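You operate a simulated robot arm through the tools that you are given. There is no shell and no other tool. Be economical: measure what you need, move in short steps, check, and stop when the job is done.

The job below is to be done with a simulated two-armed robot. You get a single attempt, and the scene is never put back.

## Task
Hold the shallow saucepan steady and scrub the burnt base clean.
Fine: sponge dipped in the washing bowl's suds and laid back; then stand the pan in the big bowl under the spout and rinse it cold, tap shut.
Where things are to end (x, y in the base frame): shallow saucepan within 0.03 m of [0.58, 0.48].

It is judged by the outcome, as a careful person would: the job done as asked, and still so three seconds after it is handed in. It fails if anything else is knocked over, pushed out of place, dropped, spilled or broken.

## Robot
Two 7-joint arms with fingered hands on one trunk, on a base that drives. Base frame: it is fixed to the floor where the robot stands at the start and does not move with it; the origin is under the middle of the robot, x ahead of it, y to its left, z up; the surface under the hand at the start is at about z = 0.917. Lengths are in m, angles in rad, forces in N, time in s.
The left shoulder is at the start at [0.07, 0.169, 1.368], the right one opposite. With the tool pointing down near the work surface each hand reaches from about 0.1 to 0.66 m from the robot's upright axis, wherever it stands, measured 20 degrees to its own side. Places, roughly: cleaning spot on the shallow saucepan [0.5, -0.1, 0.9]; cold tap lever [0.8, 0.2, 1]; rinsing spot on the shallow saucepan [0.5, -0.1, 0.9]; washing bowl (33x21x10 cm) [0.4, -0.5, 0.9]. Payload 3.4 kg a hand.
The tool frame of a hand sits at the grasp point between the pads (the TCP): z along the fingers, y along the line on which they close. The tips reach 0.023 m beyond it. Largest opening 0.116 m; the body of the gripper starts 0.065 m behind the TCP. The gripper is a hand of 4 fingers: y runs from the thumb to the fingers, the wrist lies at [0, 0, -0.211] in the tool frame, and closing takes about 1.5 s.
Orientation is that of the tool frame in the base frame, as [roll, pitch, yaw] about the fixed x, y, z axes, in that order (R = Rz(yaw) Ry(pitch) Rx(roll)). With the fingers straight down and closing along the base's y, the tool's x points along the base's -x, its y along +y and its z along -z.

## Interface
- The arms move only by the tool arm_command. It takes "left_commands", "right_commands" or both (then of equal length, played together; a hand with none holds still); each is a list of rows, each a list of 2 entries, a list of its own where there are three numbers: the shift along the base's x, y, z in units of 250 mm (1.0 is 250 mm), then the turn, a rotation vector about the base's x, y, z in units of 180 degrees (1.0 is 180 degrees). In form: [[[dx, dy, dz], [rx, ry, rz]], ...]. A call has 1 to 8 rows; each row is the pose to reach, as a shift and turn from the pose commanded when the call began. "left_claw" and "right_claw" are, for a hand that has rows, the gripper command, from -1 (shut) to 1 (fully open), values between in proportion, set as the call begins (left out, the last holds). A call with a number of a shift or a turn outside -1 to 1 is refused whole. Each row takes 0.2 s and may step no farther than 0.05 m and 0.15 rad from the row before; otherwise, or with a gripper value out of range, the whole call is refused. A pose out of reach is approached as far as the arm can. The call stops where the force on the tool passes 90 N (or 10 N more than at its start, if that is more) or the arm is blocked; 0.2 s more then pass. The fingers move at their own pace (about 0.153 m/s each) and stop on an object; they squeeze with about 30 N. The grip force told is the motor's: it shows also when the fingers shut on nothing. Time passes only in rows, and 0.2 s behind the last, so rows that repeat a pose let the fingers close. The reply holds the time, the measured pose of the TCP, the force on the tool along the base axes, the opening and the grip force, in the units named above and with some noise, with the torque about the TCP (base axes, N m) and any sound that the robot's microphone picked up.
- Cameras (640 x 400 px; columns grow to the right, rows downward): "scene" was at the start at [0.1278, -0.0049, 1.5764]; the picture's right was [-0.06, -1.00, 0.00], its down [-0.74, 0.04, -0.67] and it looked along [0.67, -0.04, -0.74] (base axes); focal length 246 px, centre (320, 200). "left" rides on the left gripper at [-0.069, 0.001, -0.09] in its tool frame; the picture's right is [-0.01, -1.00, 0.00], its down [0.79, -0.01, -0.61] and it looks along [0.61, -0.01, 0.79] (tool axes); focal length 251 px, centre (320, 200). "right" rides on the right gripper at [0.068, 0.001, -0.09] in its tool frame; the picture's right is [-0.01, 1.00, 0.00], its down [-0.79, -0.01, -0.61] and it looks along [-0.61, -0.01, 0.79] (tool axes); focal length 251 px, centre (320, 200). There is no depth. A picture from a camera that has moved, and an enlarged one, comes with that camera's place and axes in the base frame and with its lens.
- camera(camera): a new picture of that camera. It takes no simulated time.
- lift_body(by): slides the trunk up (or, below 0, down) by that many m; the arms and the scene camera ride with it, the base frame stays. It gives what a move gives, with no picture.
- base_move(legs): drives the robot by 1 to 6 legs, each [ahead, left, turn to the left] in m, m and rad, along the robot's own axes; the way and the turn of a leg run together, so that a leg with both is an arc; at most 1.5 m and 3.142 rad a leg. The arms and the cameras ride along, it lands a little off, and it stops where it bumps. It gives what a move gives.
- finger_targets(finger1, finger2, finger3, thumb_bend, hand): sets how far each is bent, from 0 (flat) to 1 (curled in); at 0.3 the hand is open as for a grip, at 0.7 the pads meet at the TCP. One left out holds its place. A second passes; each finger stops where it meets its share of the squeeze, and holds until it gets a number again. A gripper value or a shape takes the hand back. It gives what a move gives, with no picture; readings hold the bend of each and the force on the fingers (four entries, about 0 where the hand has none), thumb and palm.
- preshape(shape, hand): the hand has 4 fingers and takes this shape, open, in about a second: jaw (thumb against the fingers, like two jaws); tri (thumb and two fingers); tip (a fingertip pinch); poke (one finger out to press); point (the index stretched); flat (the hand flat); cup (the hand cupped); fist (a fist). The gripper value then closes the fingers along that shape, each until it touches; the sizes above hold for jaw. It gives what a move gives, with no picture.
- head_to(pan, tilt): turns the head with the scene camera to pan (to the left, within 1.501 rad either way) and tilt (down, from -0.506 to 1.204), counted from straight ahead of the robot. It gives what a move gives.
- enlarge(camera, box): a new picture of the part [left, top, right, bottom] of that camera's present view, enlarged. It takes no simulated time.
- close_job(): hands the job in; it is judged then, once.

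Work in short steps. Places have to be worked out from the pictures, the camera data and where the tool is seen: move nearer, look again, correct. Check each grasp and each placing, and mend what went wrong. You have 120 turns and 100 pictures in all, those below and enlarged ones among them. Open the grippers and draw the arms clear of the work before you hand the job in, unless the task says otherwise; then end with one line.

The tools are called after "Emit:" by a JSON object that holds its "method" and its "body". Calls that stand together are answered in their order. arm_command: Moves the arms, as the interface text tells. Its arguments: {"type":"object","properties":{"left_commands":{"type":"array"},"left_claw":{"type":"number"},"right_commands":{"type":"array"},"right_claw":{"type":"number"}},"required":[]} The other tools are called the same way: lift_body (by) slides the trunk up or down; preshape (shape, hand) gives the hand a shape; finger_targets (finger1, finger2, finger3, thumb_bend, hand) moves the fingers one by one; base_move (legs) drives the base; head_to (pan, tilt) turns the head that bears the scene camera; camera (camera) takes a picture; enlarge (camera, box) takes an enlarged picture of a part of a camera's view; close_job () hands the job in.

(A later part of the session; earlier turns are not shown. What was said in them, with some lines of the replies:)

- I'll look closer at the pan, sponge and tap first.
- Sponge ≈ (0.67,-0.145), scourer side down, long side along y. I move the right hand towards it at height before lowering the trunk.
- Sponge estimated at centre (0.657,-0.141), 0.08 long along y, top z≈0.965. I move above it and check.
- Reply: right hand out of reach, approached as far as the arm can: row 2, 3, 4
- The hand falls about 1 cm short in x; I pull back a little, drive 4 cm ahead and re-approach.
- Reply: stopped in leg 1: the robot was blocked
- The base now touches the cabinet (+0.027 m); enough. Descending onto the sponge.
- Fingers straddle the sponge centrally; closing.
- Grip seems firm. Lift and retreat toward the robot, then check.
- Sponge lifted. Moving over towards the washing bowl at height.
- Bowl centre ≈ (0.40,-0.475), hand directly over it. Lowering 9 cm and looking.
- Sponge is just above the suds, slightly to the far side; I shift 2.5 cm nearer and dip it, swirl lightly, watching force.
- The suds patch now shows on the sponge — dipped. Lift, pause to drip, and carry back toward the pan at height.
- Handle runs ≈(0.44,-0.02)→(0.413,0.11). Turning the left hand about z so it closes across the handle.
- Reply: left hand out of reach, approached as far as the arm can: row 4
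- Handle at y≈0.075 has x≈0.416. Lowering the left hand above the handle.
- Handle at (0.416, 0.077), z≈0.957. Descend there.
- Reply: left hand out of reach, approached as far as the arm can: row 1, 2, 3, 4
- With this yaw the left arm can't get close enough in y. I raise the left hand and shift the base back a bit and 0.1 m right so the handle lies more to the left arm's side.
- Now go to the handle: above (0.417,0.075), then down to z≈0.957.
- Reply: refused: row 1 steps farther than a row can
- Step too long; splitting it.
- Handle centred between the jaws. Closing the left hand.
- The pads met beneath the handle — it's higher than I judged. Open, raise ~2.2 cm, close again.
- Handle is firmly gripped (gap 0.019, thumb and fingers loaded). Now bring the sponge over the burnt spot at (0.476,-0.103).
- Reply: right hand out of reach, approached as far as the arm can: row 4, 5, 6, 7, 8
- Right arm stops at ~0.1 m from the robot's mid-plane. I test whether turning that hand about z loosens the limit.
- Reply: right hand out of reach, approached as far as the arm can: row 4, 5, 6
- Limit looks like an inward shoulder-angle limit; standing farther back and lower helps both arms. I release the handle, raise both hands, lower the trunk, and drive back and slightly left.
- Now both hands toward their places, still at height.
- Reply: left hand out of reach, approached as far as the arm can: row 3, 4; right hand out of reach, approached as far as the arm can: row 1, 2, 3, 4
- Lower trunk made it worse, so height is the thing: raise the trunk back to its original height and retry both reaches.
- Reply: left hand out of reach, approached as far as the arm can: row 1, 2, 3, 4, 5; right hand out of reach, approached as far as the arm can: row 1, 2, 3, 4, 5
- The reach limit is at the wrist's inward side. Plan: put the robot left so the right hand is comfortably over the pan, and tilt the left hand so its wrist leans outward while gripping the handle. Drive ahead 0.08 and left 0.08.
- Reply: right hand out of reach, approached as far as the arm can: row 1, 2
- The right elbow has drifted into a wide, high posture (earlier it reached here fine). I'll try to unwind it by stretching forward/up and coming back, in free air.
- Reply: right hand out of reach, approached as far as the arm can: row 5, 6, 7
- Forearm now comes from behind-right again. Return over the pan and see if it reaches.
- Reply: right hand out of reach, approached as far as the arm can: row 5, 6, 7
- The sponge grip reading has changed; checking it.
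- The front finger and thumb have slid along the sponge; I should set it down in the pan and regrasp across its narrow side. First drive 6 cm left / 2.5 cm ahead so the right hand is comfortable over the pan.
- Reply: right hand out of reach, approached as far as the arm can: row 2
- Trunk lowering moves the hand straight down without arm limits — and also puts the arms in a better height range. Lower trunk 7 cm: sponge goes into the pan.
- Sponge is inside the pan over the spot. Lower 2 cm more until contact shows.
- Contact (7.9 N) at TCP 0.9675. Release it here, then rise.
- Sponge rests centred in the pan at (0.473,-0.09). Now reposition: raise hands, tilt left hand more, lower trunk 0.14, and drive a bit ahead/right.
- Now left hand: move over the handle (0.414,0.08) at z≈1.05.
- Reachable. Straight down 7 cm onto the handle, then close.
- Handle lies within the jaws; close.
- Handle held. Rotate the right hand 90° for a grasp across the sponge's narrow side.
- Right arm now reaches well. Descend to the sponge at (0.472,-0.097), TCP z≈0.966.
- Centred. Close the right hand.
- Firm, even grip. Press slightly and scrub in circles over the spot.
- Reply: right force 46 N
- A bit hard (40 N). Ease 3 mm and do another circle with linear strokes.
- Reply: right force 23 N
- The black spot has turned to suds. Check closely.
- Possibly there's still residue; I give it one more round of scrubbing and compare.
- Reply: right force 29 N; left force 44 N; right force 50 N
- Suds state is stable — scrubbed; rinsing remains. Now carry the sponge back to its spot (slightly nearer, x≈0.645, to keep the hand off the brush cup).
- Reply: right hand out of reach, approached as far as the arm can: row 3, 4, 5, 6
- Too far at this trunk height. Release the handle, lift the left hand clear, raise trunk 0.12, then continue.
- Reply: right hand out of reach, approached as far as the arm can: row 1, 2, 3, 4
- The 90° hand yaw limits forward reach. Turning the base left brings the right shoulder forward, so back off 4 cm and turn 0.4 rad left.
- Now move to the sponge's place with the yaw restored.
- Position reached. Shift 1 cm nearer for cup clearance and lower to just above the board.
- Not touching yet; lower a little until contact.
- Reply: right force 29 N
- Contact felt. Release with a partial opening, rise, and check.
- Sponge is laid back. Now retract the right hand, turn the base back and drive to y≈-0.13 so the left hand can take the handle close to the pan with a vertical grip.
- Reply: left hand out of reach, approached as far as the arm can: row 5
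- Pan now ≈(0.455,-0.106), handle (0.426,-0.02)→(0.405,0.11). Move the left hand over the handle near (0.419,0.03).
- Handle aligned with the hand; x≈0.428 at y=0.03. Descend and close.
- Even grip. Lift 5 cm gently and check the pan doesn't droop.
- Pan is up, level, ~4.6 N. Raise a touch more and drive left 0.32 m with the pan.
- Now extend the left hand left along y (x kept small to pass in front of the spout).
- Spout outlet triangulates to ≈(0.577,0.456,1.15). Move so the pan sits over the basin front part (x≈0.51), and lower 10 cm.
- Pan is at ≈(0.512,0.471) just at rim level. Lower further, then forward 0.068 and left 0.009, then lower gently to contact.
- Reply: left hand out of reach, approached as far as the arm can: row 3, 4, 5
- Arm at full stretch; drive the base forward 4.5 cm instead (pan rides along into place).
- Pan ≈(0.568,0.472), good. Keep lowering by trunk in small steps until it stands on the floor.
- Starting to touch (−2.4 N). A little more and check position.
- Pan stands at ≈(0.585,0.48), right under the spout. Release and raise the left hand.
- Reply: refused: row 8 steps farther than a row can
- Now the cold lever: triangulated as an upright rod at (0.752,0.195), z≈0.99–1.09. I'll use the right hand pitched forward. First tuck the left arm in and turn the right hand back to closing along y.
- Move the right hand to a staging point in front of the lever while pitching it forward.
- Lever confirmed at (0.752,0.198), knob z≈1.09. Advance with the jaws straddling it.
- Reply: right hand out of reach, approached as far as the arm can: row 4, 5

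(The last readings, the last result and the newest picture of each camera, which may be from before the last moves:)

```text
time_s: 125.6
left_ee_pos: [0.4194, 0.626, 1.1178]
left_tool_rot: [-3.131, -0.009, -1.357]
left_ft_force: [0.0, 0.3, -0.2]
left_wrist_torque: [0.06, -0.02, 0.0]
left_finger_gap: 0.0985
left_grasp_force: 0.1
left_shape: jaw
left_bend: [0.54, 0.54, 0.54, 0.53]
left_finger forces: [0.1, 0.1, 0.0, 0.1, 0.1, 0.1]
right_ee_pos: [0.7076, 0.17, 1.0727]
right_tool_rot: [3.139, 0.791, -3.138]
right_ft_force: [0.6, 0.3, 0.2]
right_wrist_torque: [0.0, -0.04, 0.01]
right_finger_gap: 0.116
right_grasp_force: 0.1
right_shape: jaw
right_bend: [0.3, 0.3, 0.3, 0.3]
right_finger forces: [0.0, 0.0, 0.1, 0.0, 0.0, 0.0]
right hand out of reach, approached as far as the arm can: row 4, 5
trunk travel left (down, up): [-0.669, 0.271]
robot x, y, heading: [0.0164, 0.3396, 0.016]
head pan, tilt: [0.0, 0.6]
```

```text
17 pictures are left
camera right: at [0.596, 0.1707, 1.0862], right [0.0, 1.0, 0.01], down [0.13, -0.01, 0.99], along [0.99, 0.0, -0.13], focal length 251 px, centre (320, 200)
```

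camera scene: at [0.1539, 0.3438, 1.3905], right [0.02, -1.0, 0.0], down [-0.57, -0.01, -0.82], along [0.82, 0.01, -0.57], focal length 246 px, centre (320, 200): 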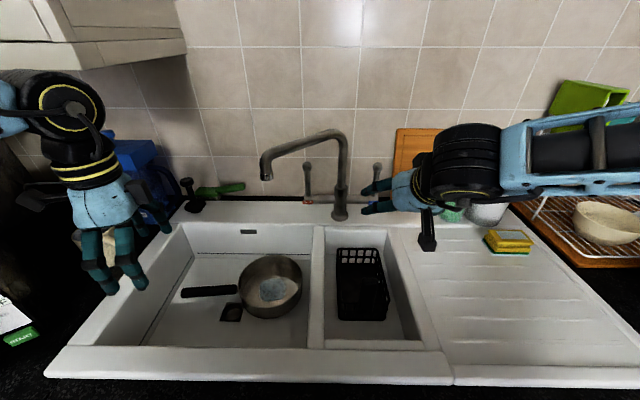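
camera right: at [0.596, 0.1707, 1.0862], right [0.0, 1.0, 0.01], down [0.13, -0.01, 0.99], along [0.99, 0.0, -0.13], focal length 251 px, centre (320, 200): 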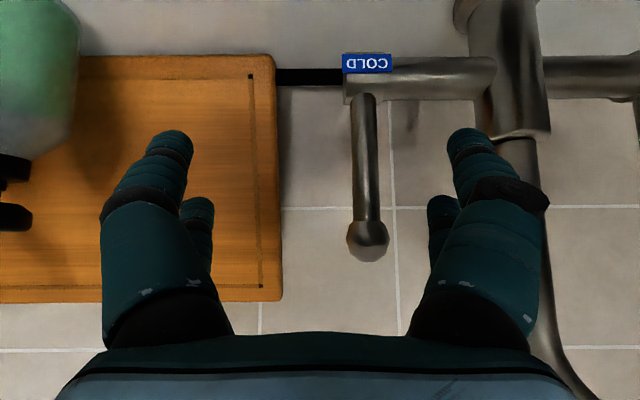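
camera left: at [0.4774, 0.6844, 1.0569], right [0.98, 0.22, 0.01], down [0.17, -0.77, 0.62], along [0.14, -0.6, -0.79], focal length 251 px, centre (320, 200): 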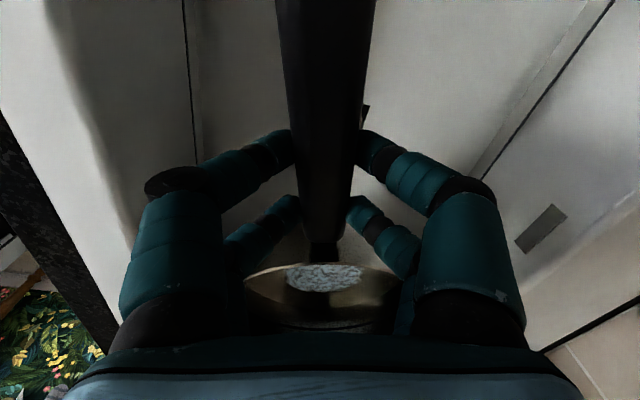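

Short by 4 cm and pushed outward; drive the base 3 cm left and pitch the hand more forward.

Emit:
{"method": "base_move", "body": {"legs": [[0, 0.03, 0]]}}

Emit:
{"method": "arm_command", "body": {"right_commands": [[[0, 0, 0], [0, -0.04, 0]], [[0.03, 0, 0], [0, -0.08, 0]], [[0.08, 0, 0], [0, -0.11, 0]], [[0.14, 0, -0.02], [0, -0.11, 0]], [[0.19, 0, -0.04], [0, -0.11, 0]]]}}

Emit:
{"method": "camera", "body": {"camera": "right"}}

```text
time_s: 126.5
left_ee_pos: [0.4209, 0.652, 1.1193]
left_tool_rot: [-3.131, -0.009, -1.36]
left_ft_force: [-0.1, -0.2, 0.4]
left_wrist_torque: [0.05, -0.01, -0.02]
left_finger_gap: 0.0984
left_grasp_force: 0.1
left_shape: jaw
left_bend: [0.54, 0.54, 0.54, 0.53]
left_finger forces: [0.1, 0.1, 0.1, 0.1, 0.1, 0.0]
right_ee_pos: [0.708, 0.1948, 1.0708]
right_tool_rot: [3.135, 0.791, 3.137]
right_ft_force: [-0.7, 0.2, 0.1]
right_wrist_torque: [0.02, 0.01, 0.04]
right_finger_gap: 0.1159
right_grasp_force: 0.0
right_shape: jaw
right_bend: [0.3, 0.3, 0.3, 0.3]
right_finger forces: [0.0, 0.1, 0.0, 0.0, 0.1, 0.0]
trunk travel left (down, up): [-0.669, 0.271]
robot x, y, heading: [0.0185, 0.3689, 0.016]
head pan, tilt: [0.0, 0.6]
```

```text
time_s: 127.7
left_ee_pos: [0.4206, 0.6551, 1.1174]
left_tool_rot: [-3.13, -0.01, -1.36]
left_ft_force: [0.7, -1.1, 0.3]
left_wrist_torque: [0.01, 0.01, 0.0]
left_finger_gap: 0.0984
left_grasp_force: 0.1
left_shape: jaw
left_bend: [0.54, 0.54, 0.54, 0.53]
left_finger forces: [0.0, 0.0, 0.0, 0.0, 0.0, 0.0]
right_ee_pos: [0.747, 0.1892, 1.0908]
right_tool_rot: [-3.14, 1.13, -3.135]
right_ft_force: [0.3, -0.5, 0.5]
right_wrist_torque: [0.01, -0.01, 0.01]
right_finger_gap: 0.1157
right_grasp_force: 0.0
right_shape: jaw
right_bend: [0.3, 0.3, 0.3, 0.3]
right_finger forces: [0.1, 0.0, 0.0, 0.0, 0.0, 0.0]
right hand out of reach, approached as far as the arm can: row 3, 4, 5
trunk travel left (down, up): [-0.669, 0.271]
robot x, y, heading: [0.0144, 0.3718, 0.012]
head pan, tilt: [0.0, 0.6]
```

```text
16 pictures are left
camera right: at [0.6369, 0.1899, 1.0668], right [0.0, 1.0, 0.01], down [-0.21, -0.01, 0.98], along [0.98, 0.0, 0.21], focal length 251 px, centre (320, 200)
```

right: 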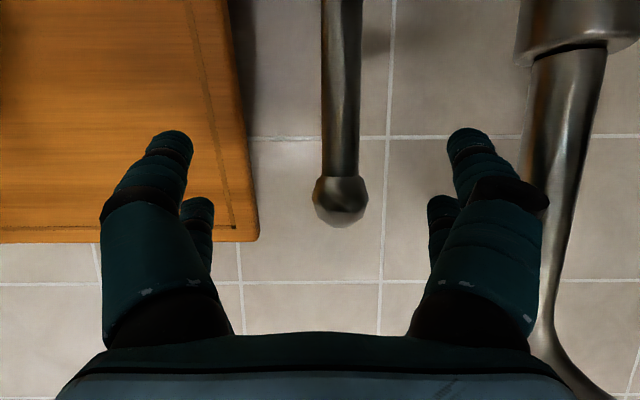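

The knob is between the fingers. Lower trunk 1 cm and close on it.

Emit:
{"method": "lift_body", "body": {"by": -0.012}}

Emit:
{"method": "arm_command", "body": {"right_commands": [[[0, 0, 0], [0, 0, 0]], [[0, 0, 0], [0, 0, 0]], [[0, 0, 0], [0, 0, 0]], [[0, 0, 0], [0, 0, 0]], [[0, 0, 0], [0, 0, 0]], [[0, 0, 0], [0, 0, 0]], [[0, 0, 0], [0, 0, 0]], [[0, 0, 0], [0, 0, 0]]], "right_claw": -1}}

Emit:
{"method": "camera", "body": {"camera": "right"}}

```text
time_s: 128.3
left_ee_pos: [0.4199, 0.6561, 1.1053]
left_tool_rot: [-3.132, -0.008, -1.359]
left_ft_force: [0.5, -0.8, 0.3]
left_wrist_torque: [0.0, 0.0, 0.01]
left_finger_gap: 0.0985
left_grasp_force: 0.1
left_shape: jaw
left_bend: [0.54, 0.54, 0.54, 0.53]
left_finger forces: [0.0, 0.0, 0.0, 0.0, 0.0, 0.1]
right_ee_pos: [0.7483, 0.1888, 1.0798]
right_tool_rot: [-3.137, 1.129, -3.134]
right_ft_force: [-0.2, 0.0, 0.7]
right_wrist_torque: [0.02, -0.01, -0.02]
right_finger_gap: 0.1158
right_grasp_force: 0.0
right_shape: jaw
right_bend: [0.3, 0.3, 0.3, 0.3]
right_finger forces: [0.0, 0.0, 0.0, 0.0, 0.0, 0.0]
trunk travel left (down, up): [-0.657, 0.283]
robot x, y, heading: [0.0154, 0.3681, 0.016]
head pan, tilt: [0.0, 0.6]
```

```text
time_s: 130.1
left_ee_pos: [0.4198, 0.6566, 1.1059]
left_tool_rot: [-3.13, -0.011, -1.359]
left_ft_force: [-0.5, 0.3, -0.9]
left_wrist_torque: [0.01, -0.02, -0.01]
left_finger_gap: 0.0982
left_grasp_force: 0.0
left_shape: jaw
left_bend: [0.54, 0.54, 0.54, 0.53]
left_finger forces: [0.0, 0.0, 0.0, 0.0, 0.0, 0.1]
right_ee_pos: [0.7467, 0.1891, 1.0789]
right_tool_rot: [-3.137, 1.129, -3.133]
right_ft_force: [-3.1, 1.3, -2.3]
right_wrist_torque: [-0.09, 0.26, 0.08]
right_finger_gap: 0.0046
right_grasp_force: 30.7
right_shape: jaw
right_bend: [0.74, 0.75, 0.68, 0.69]
right_finger forces: [26.5, 23.7, 21.9, 0.1, 27.4, 0.1]
trunk travel left (down, up): [-0.657, 0.283]
robot x, y, heading: [0.019, 0.3708, 0.013]
head pan, tilt: [0.0, 0.6]
```

```text
15 pictures are left
camera right: at [0.6364, 0.1906, 1.0548], right [0.0, 1.0, 0.01], down [-0.21, -0.01, 0.98], along [0.98, 0.0, 0.21], focal length 251 px, centre (320, 200)
```

right: 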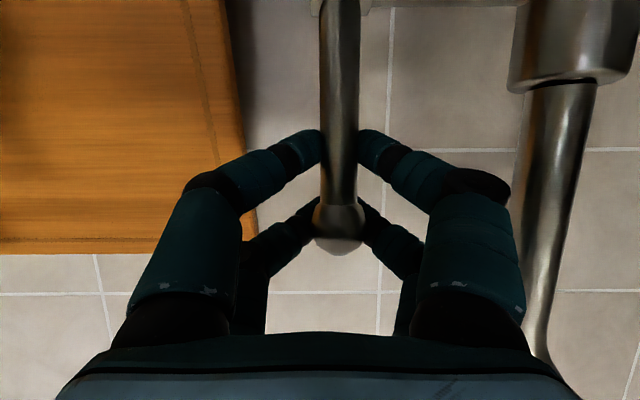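

Lever is gripped. Pull it gently toward the robot and watch forces/sound.

Emit:
{"method": "arm_command", "body": {"right_commands": [[[-0.04, 0, 0], [0, 0, 0]], [[-0.08, 0, -0.01], [0, 0, 0]], [[-0.12, 0, -0.02], [0, 0, 0]]]}}

Emit:
{"method": "enlarge", "body": {"camera": "scene", "box": [160, 110, 480, 340]}}

```text
time_s: 130.9
left_ee_pos: [0.4246, 0.6573, 1.1036]
left_tool_rot: [-3.137, -0.012, -1.358]
left_ft_force: [-0.5, 1.0, 0.2]
left_wrist_torque: [-0.03, -0.01, -0.02]
left_finger_gap: 0.0987
left_grasp_force: 0.0
left_shape: jaw
left_bend: [0.54, 0.54, 0.54, 0.53]
left_finger forces: [0.0, 0.0, 0.0, 0.0, 0.0, 0.0]
right_ee_pos: [0.7244, 0.1887, 1.0752]
right_tool_rot: [-3.13, 1.119, -3.121]
right_ft_force: [9.5, 8.5, -14.8]
right_wrist_torque: [0.06, -0.29, -0.02]
right_finger_gap: 0.0034
right_grasp_force: 30.1
right_shape: jaw
right_bend: [0.73, 0.76, 0.69, 0.68]
right_finger forces: [30.3, 0.0, 0.0, 0.1, 22.3, 0.0]
right hand out of reach, approached as far as the arm can: row 2, 3
trunk travel left (down, up): [-0.657, 0.283]
robot x, y, heading: [0.0211, 0.3709, 0.016]
head pan, tilt: [0.0, 0.6]
```

```text
1.74 times, centred on (320, 225) of scene
camera zoom: at [0.1602, 0.3751, 1.3776], right [0.02, -1.0, 0.0], down [-0.57, -0.01, -0.82], along [0.82, 0.01, -0.57], focal length 428 px, centre (320, 156)
```

zoom: 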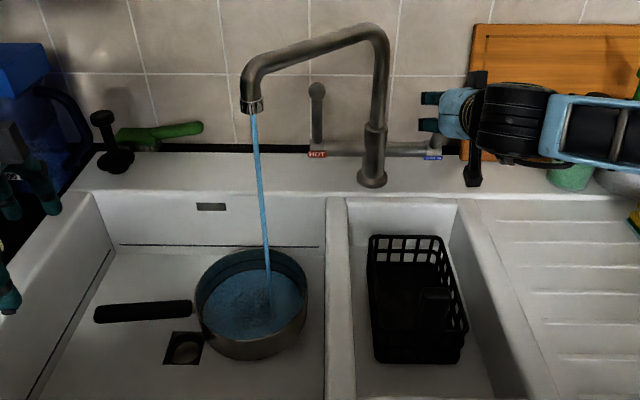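

Water runs into the pan. Let it rinse a couple of seconds, then look.

Emit:
{"method": "arm_command", "body": {"right_commands": [[[0, 0, 0], [0, 0, 0]], [[0, 0, 0], [0, 0, 0]], [[0, 0, 0], [0, 0, 0]], [[0, 0, 0], [0, 0, 0]], [[0, 0, 0], [0, 0, 0]], [[0, 0, 0], [0, 0, 0]], [[0, 0, 0], [0, 0, 0]], [[0, 0, 0], [0, 0, 0]]]}}

Emit:
{"method": "enlarge", "body": {"camera": "scene", "box": [160, 110, 480, 340]}}

Emit:
{"method": "camera", "body": {"camera": "right"}}

```text
time_s: 132.7
left_ee_pos: [0.4255, 0.658, 1.103]
left_tool_rot: [-3.139, -0.014, -1.359]
left_ft_force: [-0.2, -0.1, 0.1]
left_wrist_torque: [0.02, 0.0, 0.01]
left_finger_gap: 0.0984
left_grasp_force: 0.0
left_shape: jaw
left_bend: [0.54, 0.54, 0.54, 0.53]
left_finger forces: [0.0, 0.0, 0.1, 0.1, 0.1, 0.0]
right_ee_pos: [0.7237, 0.188, 1.0764]
right_tool_rot: [-3.129, 1.118, -3.124]
right_ft_force: [8.9, 10.4, -18.6]
right_wrist_torque: [0.06, -0.28, 0.02]
right_finger_gap: 0.0032
right_grasp_force: 30.1
right_shape: jaw
right_bend: [0.73, 0.76, 0.69, 0.68]
right_finger forces: [30.8, 0.0, 0.1, 0.0, 20.8, 0.1]
trunk travel left (down, up): [-0.657, 0.283]
robot x, y, heading: [0.0159, 0.3728, 0.013]
head pan, tilt: [0.0, 0.6]
```

```text
1.74 times, centred on (320, 225) of scene
camera zoom: at [0.1609, 0.3754, 1.3777], right [0.01, -1.0, 0.0], down [-0.57, -0.01, -0.82], along [0.82, 0.01, -0.57], focal length 428 px, centre (320, 156)
```

zoom: 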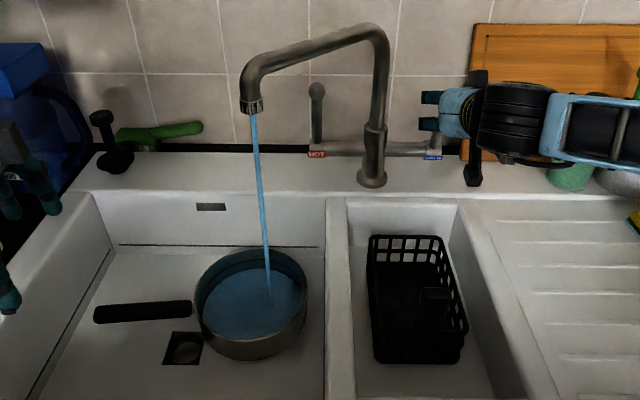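

```text
12 pictures are left
camera right: at [0.6126, 0.1881, 1.0537], right [0.0, 1.0, 0.0], down [-0.2, 0.0, 0.98], along [0.98, 0.0, 0.2], focal length 251 px, centre (320, 200)
```

right: 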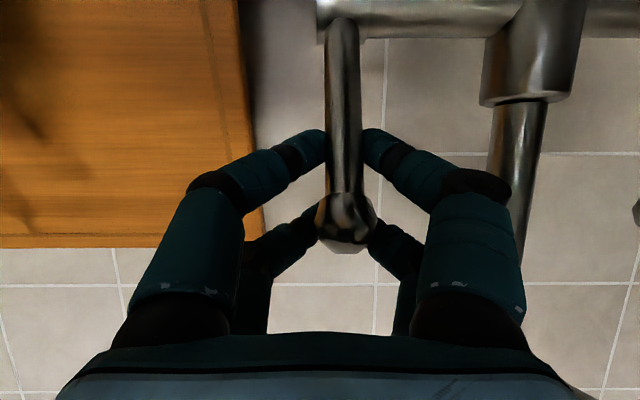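

The suds patch is gone under the water. Rinse another ~1.5 s, then push the lever back to its closed position.

Emit:
{"method": "arm_command", "body": {"right_commands": [[[0, 0, 0], [0, 0, 0]], [[0, 0, 0], [0, 0, 0]], [[0, 0, 0], [0, 0, 0]], [[0, 0, 0], [0, 0, 0]], [[0, 0, 0], [0, 0, 0]], [[0, 0, 0], [0, 0, 0]], [[0, 0, 0], [0, 0, 0]], [[0, 0, 0], [0, 0, 0]]]}}

Emit:
{"method": "arm_command", "body": {"right_commands": [[[0.04, 0, 0.01], [0, 0, 0]], [[0.08, 0, 0.015], [0, 0, 0]], [[0.12, 0, 0.02], [0, 0, 0]], [[0.15, 0, 0.02], [0, 0, 0]]]}}

Emit:
{"method": "camera", "body": {"camera": "scene"}}

```text
time_s: 134.5
left_ee_pos: [0.4251, 0.6566, 1.1033]
left_tool_rot: [-3.134, -0.012, -1.36]
left_ft_force: [0.4, 0.4, 0.3]
left_wrist_torque: [-0.02, -0.03, 0.01]
left_finger_gap: 0.0985
left_grasp_force: 0.2
left_shape: jaw
left_bend: [0.54, 0.54, 0.54, 0.53]
left_finger forces: [0.0, 0.0, 0.0, 0.0, 0.0, 0.1]
right_ee_pos: [0.7234, 0.1875, 1.0766]
right_tool_rot: [-3.13, 1.119, -3.124]
right_ft_force: [9.0, 10.2, -19.3]
right_wrist_torque: [0.04, -0.22, 0.01]
right_finger_gap: 0.003
right_grasp_force: 30.0
right_shape: jaw
right_bend: [0.73, 0.76, 0.69, 0.68]
right_finger forces: [30.8, 0.0, 0.0, 0.1, 20.9, 0.0]
trunk travel left (down, up): [-0.657, 0.283]
robot x, y, heading: [0.0161, 0.3731, 0.016]
head pan, tilt: [0.0, 0.6]
```

```text
time_s: 135.5
left_ee_pos: [0.4208, 0.6553, 1.1056]
left_tool_rot: [-3.133, -0.009, -1.36]
left_ft_force: [-0.3, -0.2, 0.0]
left_wrist_torque: [-0.02, 0.02, 0.01]
left_finger_gap: 0.0984
left_grasp_force: 0.2
left_shape: jaw
left_bend: [0.54, 0.54, 0.54, 0.53]
left_finger forces: [0.1, 0.0, 0.1, 0.0, 0.0, 0.0]
right_ee_pos: [0.7551, 0.1858, 1.0872]
right_tool_rot: [-3.138, 1.13, -3.136]
right_ft_force: [-0.5, 0.1, -0.5]
right_wrist_torque: [-0.03, 0.0, 0.0]
right_finger_gap: 0.0011
right_grasp_force: 29.6
right_shape: jaw
right_bend: [0.75, 0.75, 0.69, 0.73]
right_finger forces: [0.1, 0.1, 0.1, 0.1, 0.1, 0.0]
trunk travel left (down, up): [-0.657, 0.283]
robot x, y, heading: [0.0186, 0.3733, 0.011]
head pan, tilt: [0.0, 0.6]
```

```text
11 pictures are left
camera scene: at [0.155, 0.3729, 1.3786], right [0.01, -1.0, 0.0], down [-0.57, -0.01, -0.82], along [0.82, 0.01, -0.57], focal length 246 px, centre (320, 200)
```

scene: 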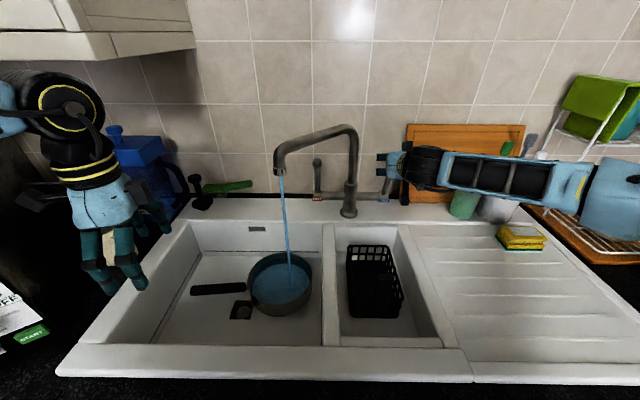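

The lever slipped out of the grip and still runs; look where it is.

Emit:
{"method": "camera", "body": {"camera": "right"}}

```text
10 pictures are left
camera right: at [0.6439, 0.1851, 1.0623], right [0.0, 1.0, 0.01], down [-0.21, -0.01, 0.98], along [0.98, 0.0, 0.21], focal length 251 px, centre (320, 200)
```

right: 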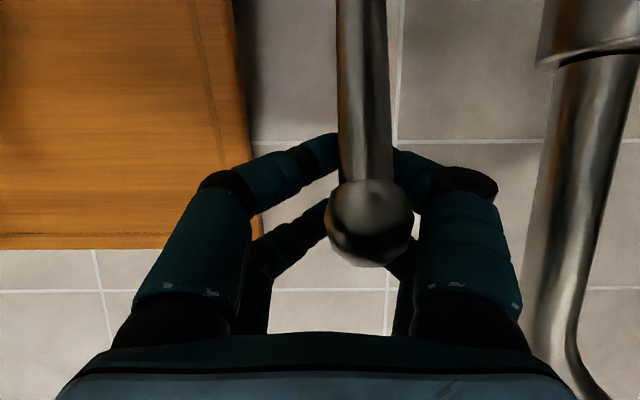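

The fingers closed behind the knob. Open, back off in front of the lever, then push it with closed fingers.

Emit:
{"method": "arm_command", "body": {"right_commands": [[[0, 0, 0], [0, 0, 0]], [[0, 0, 0], [0, 0, 0]], [[0, 0, 0], [0, 0, 0]], [[0, 0, 0], [0, 0, 0]], [[0, 0, 0], [0, 0, 0]], [[-0.18, 0, 0], [0, 0, 0]], [[-0.36, 0.02, 0], [0, 0, 0]], [[-0.5, 0.052, -0.03], [0, 0, 0]]], "right_claw": 1}}

Emit:
{"method": "arm_command", "body": {"right_commands": [[[0, 0, 0], [0, 0, 0]], [[0, 0, 0], [0, 0, 0]], [[0, 0, 0], [0, 0, 0]], [[0, 0, 0], [0, 0, 0]], [[0, 0, 0], [0, 0, 0]], [[0, 0, 0], [0, 0, 0]], [[0, 0, 0], [0, 0, 0]]], "right_claw": -1}}

Emit:
{"method": "camera", "body": {"camera": "right"}}

```text
time_s: 137.3
left_ee_pos: [0.4193, 0.6555, 1.1069]
left_tool_rot: [-3.132, -0.01, -1.361]
left_ft_force: [0.1, 0.1, 0.0]
left_wrist_torque: [-0.01, 0.02, 0.03]
left_finger_gap: 0.0983
left_grasp_force: 0.1
left_shape: jaw
left_bend: [0.54, 0.54, 0.54, 0.53]
left_finger forces: [0.1, 0.0, 0.1, 0.0, 0.0, 0.0]
right_ee_pos: [0.6356, 0.1893, 1.0945]
right_tool_rot: [-3.129, 1.125, -3.119]
right_ft_force: [0.0, 0.1, -0.3]
right_wrist_torque: [-0.01, -0.01, 0.01]
right_finger_gap: 0.1158
right_grasp_force: 0.0
right_shape: jaw
right_bend: [0.3, 0.3, 0.3, 0.3]
right_finger forces: [0.0, 0.1, 0.0, 0.1, 0.0, 0.1]
right hand out of reach, approached as far as the arm can: row 7, 8
trunk travel left (down, up): [-0.657, 0.283]
robot x, y, heading: [0.0159, 0.3683, 0.017]
head pan, tilt: [0.0, 0.6]
```

```text
time_s: 138.9
left_ee_pos: [0.42, 0.6553, 1.1062]
left_tool_rot: [-3.132, -0.011, -1.358]
left_ft_force: [0.1, 0.2, 0.2]
left_wrist_torque: [0.03, 0.03, -0.02]
left_finger_gap: 0.0983
left_grasp_force: 0.0
left_shape: jaw
left_bend: [0.54, 0.54, 0.54, 0.53]
left_finger forces: [0.0, 0.0, 0.0, 0.1, 0.1, 0.1]
right_ee_pos: [0.6368, 0.188, 1.0945]
right_tool_rot: [-3.13, 1.124, -3.123]
right_ft_force: [-0.4, 0.3, 0.2]
right_wrist_torque: [0.01, -0.02, 0.03]
right_finger_gap: 0.0
right_grasp_force: 29.4
right_shape: jaw
right_bend: [0.62, 0.62, 0.62, 0.62]
right_finger forces: [0.1, 0.0, 0.1, 0.1, 0.1, 0.0]
trunk travel left (down, up): [-0.657, 0.283]
robot x, y, heading: [0.0152, 0.3743, 0.009]
head pan, tilt: [0.0, 0.6]
```

```text
9 pictures are left
camera right: at [0.5262, 0.1878, 1.0711], right [-0.01, 1.0, 0.0], down [-0.2, 0.0, 0.98], along [0.98, 0.0, 0.2], focal length 251 px, centre (320, 200)
```

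right: 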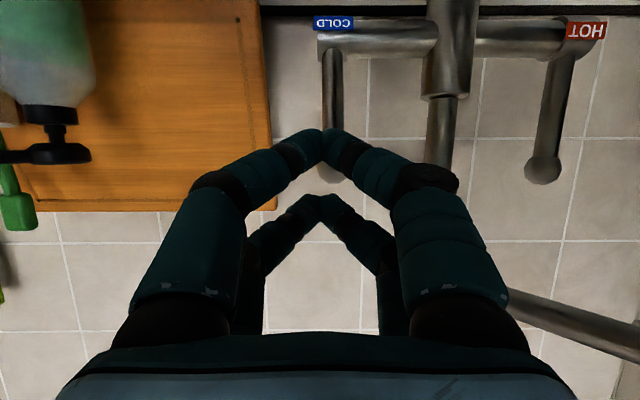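

Fingers are in front of the lever, ~1 cm to its right. Nudge the base 1 cm left and push forward.

Emit:
{"method": "base_move", "body": {"legs": [[0, 0.011, 0]]}}

Emit:
{"method": "arm_command", "body": {"right_commands": [[[0.1, 0, 0], [0, 0, 0]], [[0.2, 0, -0.02], [0, 0, 0]], [[0.26, 0, -0.03], [0, 0, 0]], [[0.31, 0, -0.03], [0, 0, 0]], [[0.35, 0, -0.03], [0, 0, 0]]]}}

Emit:
{"method": "camera", "body": {"camera": "scene"}}

```text
time_s: 139.6
left_ee_pos: [0.421, 0.6647, 1.1065]
left_tool_rot: [-3.131, -0.009, -1.36]
left_ft_force: [-0.2, -1.0, 0.1]
left_wrist_torque: [0.01, -0.02, -0.02]
left_finger_gap: 0.0985
left_grasp_force: 0.1
left_shape: jaw
left_bend: [0.54, 0.54, 0.54, 0.53]
left_finger forces: [0.0, 0.0, 0.1, 0.0, 0.0, 0.0]
right_ee_pos: [0.6373, 0.196, 1.0943]
right_tool_rot: [-3.135, 1.124, -3.128]
right_ft_force: [0.3, -0.5, 0.6]
right_wrist_torque: [0.0, -0.01, 0.01]
right_finger_gap: 0.0
right_grasp_force: 30.6
right_shape: jaw
right_bend: [0.62, 0.62, 0.62, 0.62]
right_finger forces: [0.0, 0.0, 0.0, 0.0, 0.0, 0.0]
trunk travel left (down, up): [-0.657, 0.283]
robot x, y, heading: [0.0165, 0.383, 0.012]
head pan, tilt: [0.0, 0.6]
```

```text
time_s: 140.8
left_ee_pos: [0.4099, 0.6671, 1.1103]
left_tool_rot: [-3.123, -0.015, -1.361]
left_ft_force: [-0.1, -0.2, 0.3]
left_wrist_torque: [0.01, 0.01, 0.01]
left_finger_gap: 0.0982
left_grasp_force: 0.1
left_shape: jaw
left_bend: [0.54, 0.54, 0.54, 0.53]
left_finger forces: [0.1, 0.0, 0.1, 0.0, 0.1, 0.0]
right_ee_pos: [0.7139, 0.1981, 1.0934]
right_tool_rot: [-3.131, 1.132, -3.125]
right_ft_force: [-33.4, -0.8, 7.6]
right_wrist_torque: [-0.02, -0.29, -0.04]
right_finger_gap: 0.0
right_grasp_force: 30.2
right_shape: jaw
right_bend: [0.62, 0.63, 0.64, 0.62]
right_finger forces: [0.0, 0.0, 0.0, 0.1, 0.0, 0.0]
trunk travel left (down, up): [-0.657, 0.283]
robot x, y, heading: [0.02, 0.3825, 0.009]
head pan, tilt: [0.0, 0.6]
```

```text
8 pictures are left
camera scene: at [0.141, 0.3842, 1.3799], right [0.01, -1.0, 0.0], down [-0.56, -0.01, -0.83], along [0.83, 0.01, -0.56], focal length 246 px, centre (320, 200)
```

scene: 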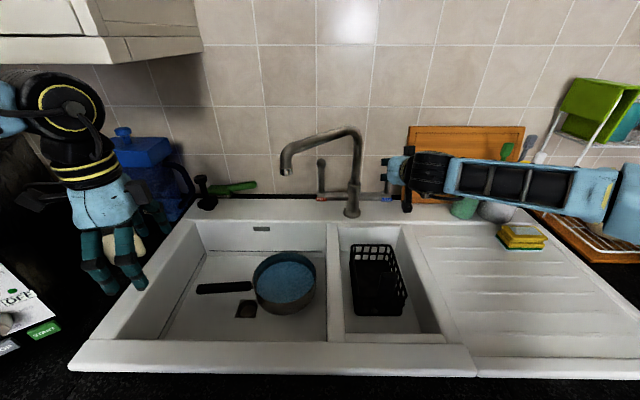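

Water has stopped, lever against its stop. Back the right hand off and check.

Emit:
{"method": "arm_command", "body": {"right_commands": [[[-0.12, 0, 0], [0, 0, 0]], [[-0.28, 0, 0.02], [0, 0, 0]], [[-0.45, -0.02, 0.05], [0, 0, 0]], [[-0.62, -0.08, 0.1], [0, 0, 0]], [[-0.78, -0.16, 0.14], [0, 0, 0]], [[-0.92, -0.24, 0.16], [0, 0, 0]]]}}

Emit:
{"method": "enlarge", "body": {"camera": "scene", "box": [180, 110, 460, 330]}}

```text
time_s: 142.2
left_ee_pos: [0.4203, 0.6647, 1.1058]
left_tool_rot: [-3.13, -0.011, -1.36]
left_ft_force: [-0.1, -0.2, -0.2]
left_wrist_torque: [0.02, -0.01, -0.02]
left_finger_gap: 0.0982
left_grasp_force: 0.1
left_shape: jaw
left_bend: [0.54, 0.54, 0.54, 0.53]
left_finger forces: [0.1, 0.0, 0.1, 0.1, 0.0, 0.0]
right_ee_pos: [0.501, 0.1381, 1.1342]
right_tool_rot: [-3.132, 1.124, -3.125]
right_ft_force: [-0.1, 0.5, 0.6]
right_wrist_torque: [0.03, 0.0, 0.05]
right_finger_gap: 0.0001
right_grasp_force: 30.5
right_shape: jaw
right_bend: [0.62, 0.63, 0.64, 0.62]
right_finger forces: [0.0, 0.0, 0.0, 0.1, 0.0, 0.0]
right hand out of reach, approached as far as the arm can: row 6
trunk travel left (down, up): [-0.657, 0.283]
robot x, y, heading: [0.0165, 0.3804, 0.019]
head pan, tilt: [0.0, 0.6]
```

```text
1.82 times, centred on (320, 220) of scene
camera zoom: at [0.1532, 0.3829, 1.3786], right [0.01, -1.0, 0.0], down [-0.56, -0.01, -0.83], along [0.83, 0.01, -0.56], focal length 447 px, centre (320, 164)
```

zoom: 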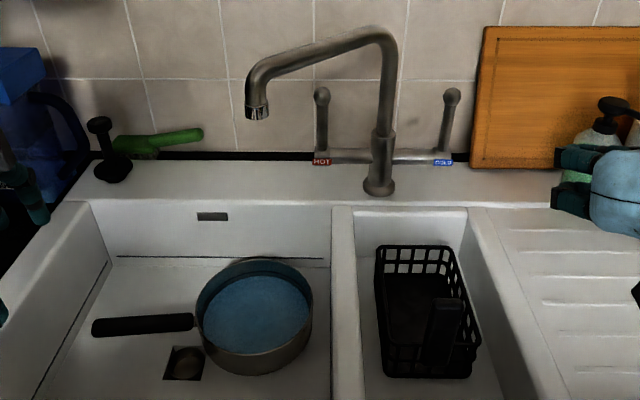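

Tap shut, no drip, pan ≈(0.59,0.485) filled with clear water, suds gone. Open both hands and withdraw the arms.

Emit:
{"method": "arm_command", "body": {"left_commands": [[[0, 0, 0.1], [0, 0, 0]], [[-0.05, 0, 0.2], [0, 0, 0]], [[-0.1, 0, 0.25], [0, 0, 0]], [[-0.1, 0, 0.25], [0, 0, 0]]], "left_claw": 1, "right_commands": [[[0, -0.05, 0.08], [0, 0, 0]], [[0, -0.1, 0.12], [0, 0, 0]], [[0, -0.1, 0.12], [0, 0, 0]], [[0, -0.1, 0.12], [0, 0, 0]]], "right_claw": 1}}

Emit:
{"method": "base_move", "body": {"legs": [[0, -0.12, 0], [-0.2, 0, 0]]}}

Emit:
{"method": "camera", "body": {"camera": "scene"}}

```text
time_s: 143.2
left_ee_pos: [0.394, 0.6677, 1.1677]
left_tool_rot: [-3.131, -0.011, -1.359]
left_ft_force: [-0.2, 0.4, 0.2]
left_wrist_torque: [0.0, 0.03, -0.02]
left_finger_gap: 0.1159
left_grasp_force: 0.0
left_shape: jaw
left_bend: [0.3, 0.3, 0.3, 0.3]
left_finger forces: [0.0, 0.0, 0.1, 0.0, 0.1, 0.0]
right_ee_pos: [0.5036, 0.1123, 1.1621]
right_tool_rot: [-3.131, 1.124, -3.124]
right_ft_force: [0.2, 0.3, -0.7]
right_wrist_torque: [-0.02, 0.0, 0.0]
right_finger_gap: 0.116
right_grasp_force: 0.1
right_shape: jaw
right_bend: [0.3, 0.3, 0.3, 0.3]
right_finger forces: [0.1, 0.1, 0.2, 0.0, 0.0, 0.1]
trunk travel left (down, up): [-0.657, 0.283]
robot x, y, heading: [0.0166, 0.3824, 0.015]
head pan, tilt: [0.0, 0.6]
```

```text
time_s: 145.7
left_ee_pos: [0.1996, 0.5439, 1.1668]
left_tool_rot: [-3.132, -0.009, -1.362]
left_ft_force: [-0.8, -0.3, -0.3]
left_wrist_torque: [0.01, 0.06, 0.0]
left_finger_gap: 0.1159
left_grasp_force: 0.1
left_shape: jaw
left_bend: [0.3, 0.3, 0.3, 0.3]
left_finger forces: [0.0, 0.0, 0.0, 0.0, 0.1, 0.0]
right_ee_pos: [0.3074, -0.0111, 1.1613]
right_tool_rot: [-3.129, 1.123, -3.124]
right_ft_force: [-0.5, 0.2, -0.1]
right_wrist_torque: [0.0, 0.0, -0.02]
right_finger_gap: 0.116
right_grasp_force: 0.1
right_shape: jaw
right_bend: [0.3, 0.3, 0.3, 0.3]
right_finger forces: [0.0, 0.1, 0.0, 0.0, 0.0, 0.0]
trunk travel left (down, up): [-0.657, 0.283]
robot x, y, heading: [-0.1786, 0.2552, 0.018]
head pan, tilt: [0.0, 0.6]
```

```text
6 pictures are left
camera scene: at [-0.0419, 0.2595, 1.3784], right [0.01, -1.0, 0.0], down [-0.57, -0.01, -0.82], along [0.82, 0.01, -0.57], focal length 246 px, centre (320, 200)
```

scene: 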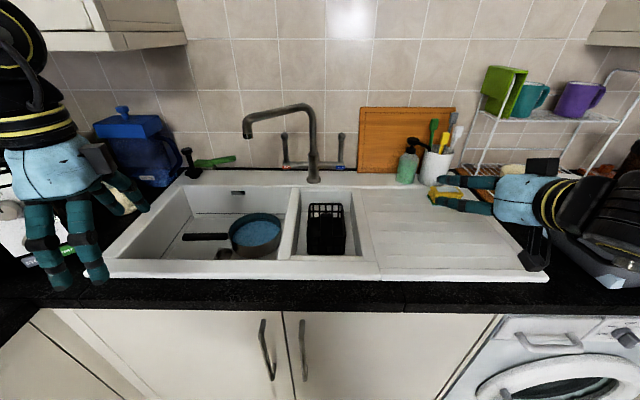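

Everything stands in place: the tap is shut, the pan is under the spout, the sponge is back at its spot, and both hands are open and clear. Handing in.

Emit:
{"method": "close_job", "body": {}}

```text
The job is handed in.
```

The job is handed in. The burnt base was scrubbed with the sudsy sponge while the left hand held the pan steady. The pan now stands under the spout at about (0.59, 0.485), by my camera estimate about 1 cm from the target. It was rinsed cold and the tap is shut. It is still full of rinse water, and I judged the suds gone by looking through that water. The sponge is laid back about 2 cm nearer the robot than where it started.
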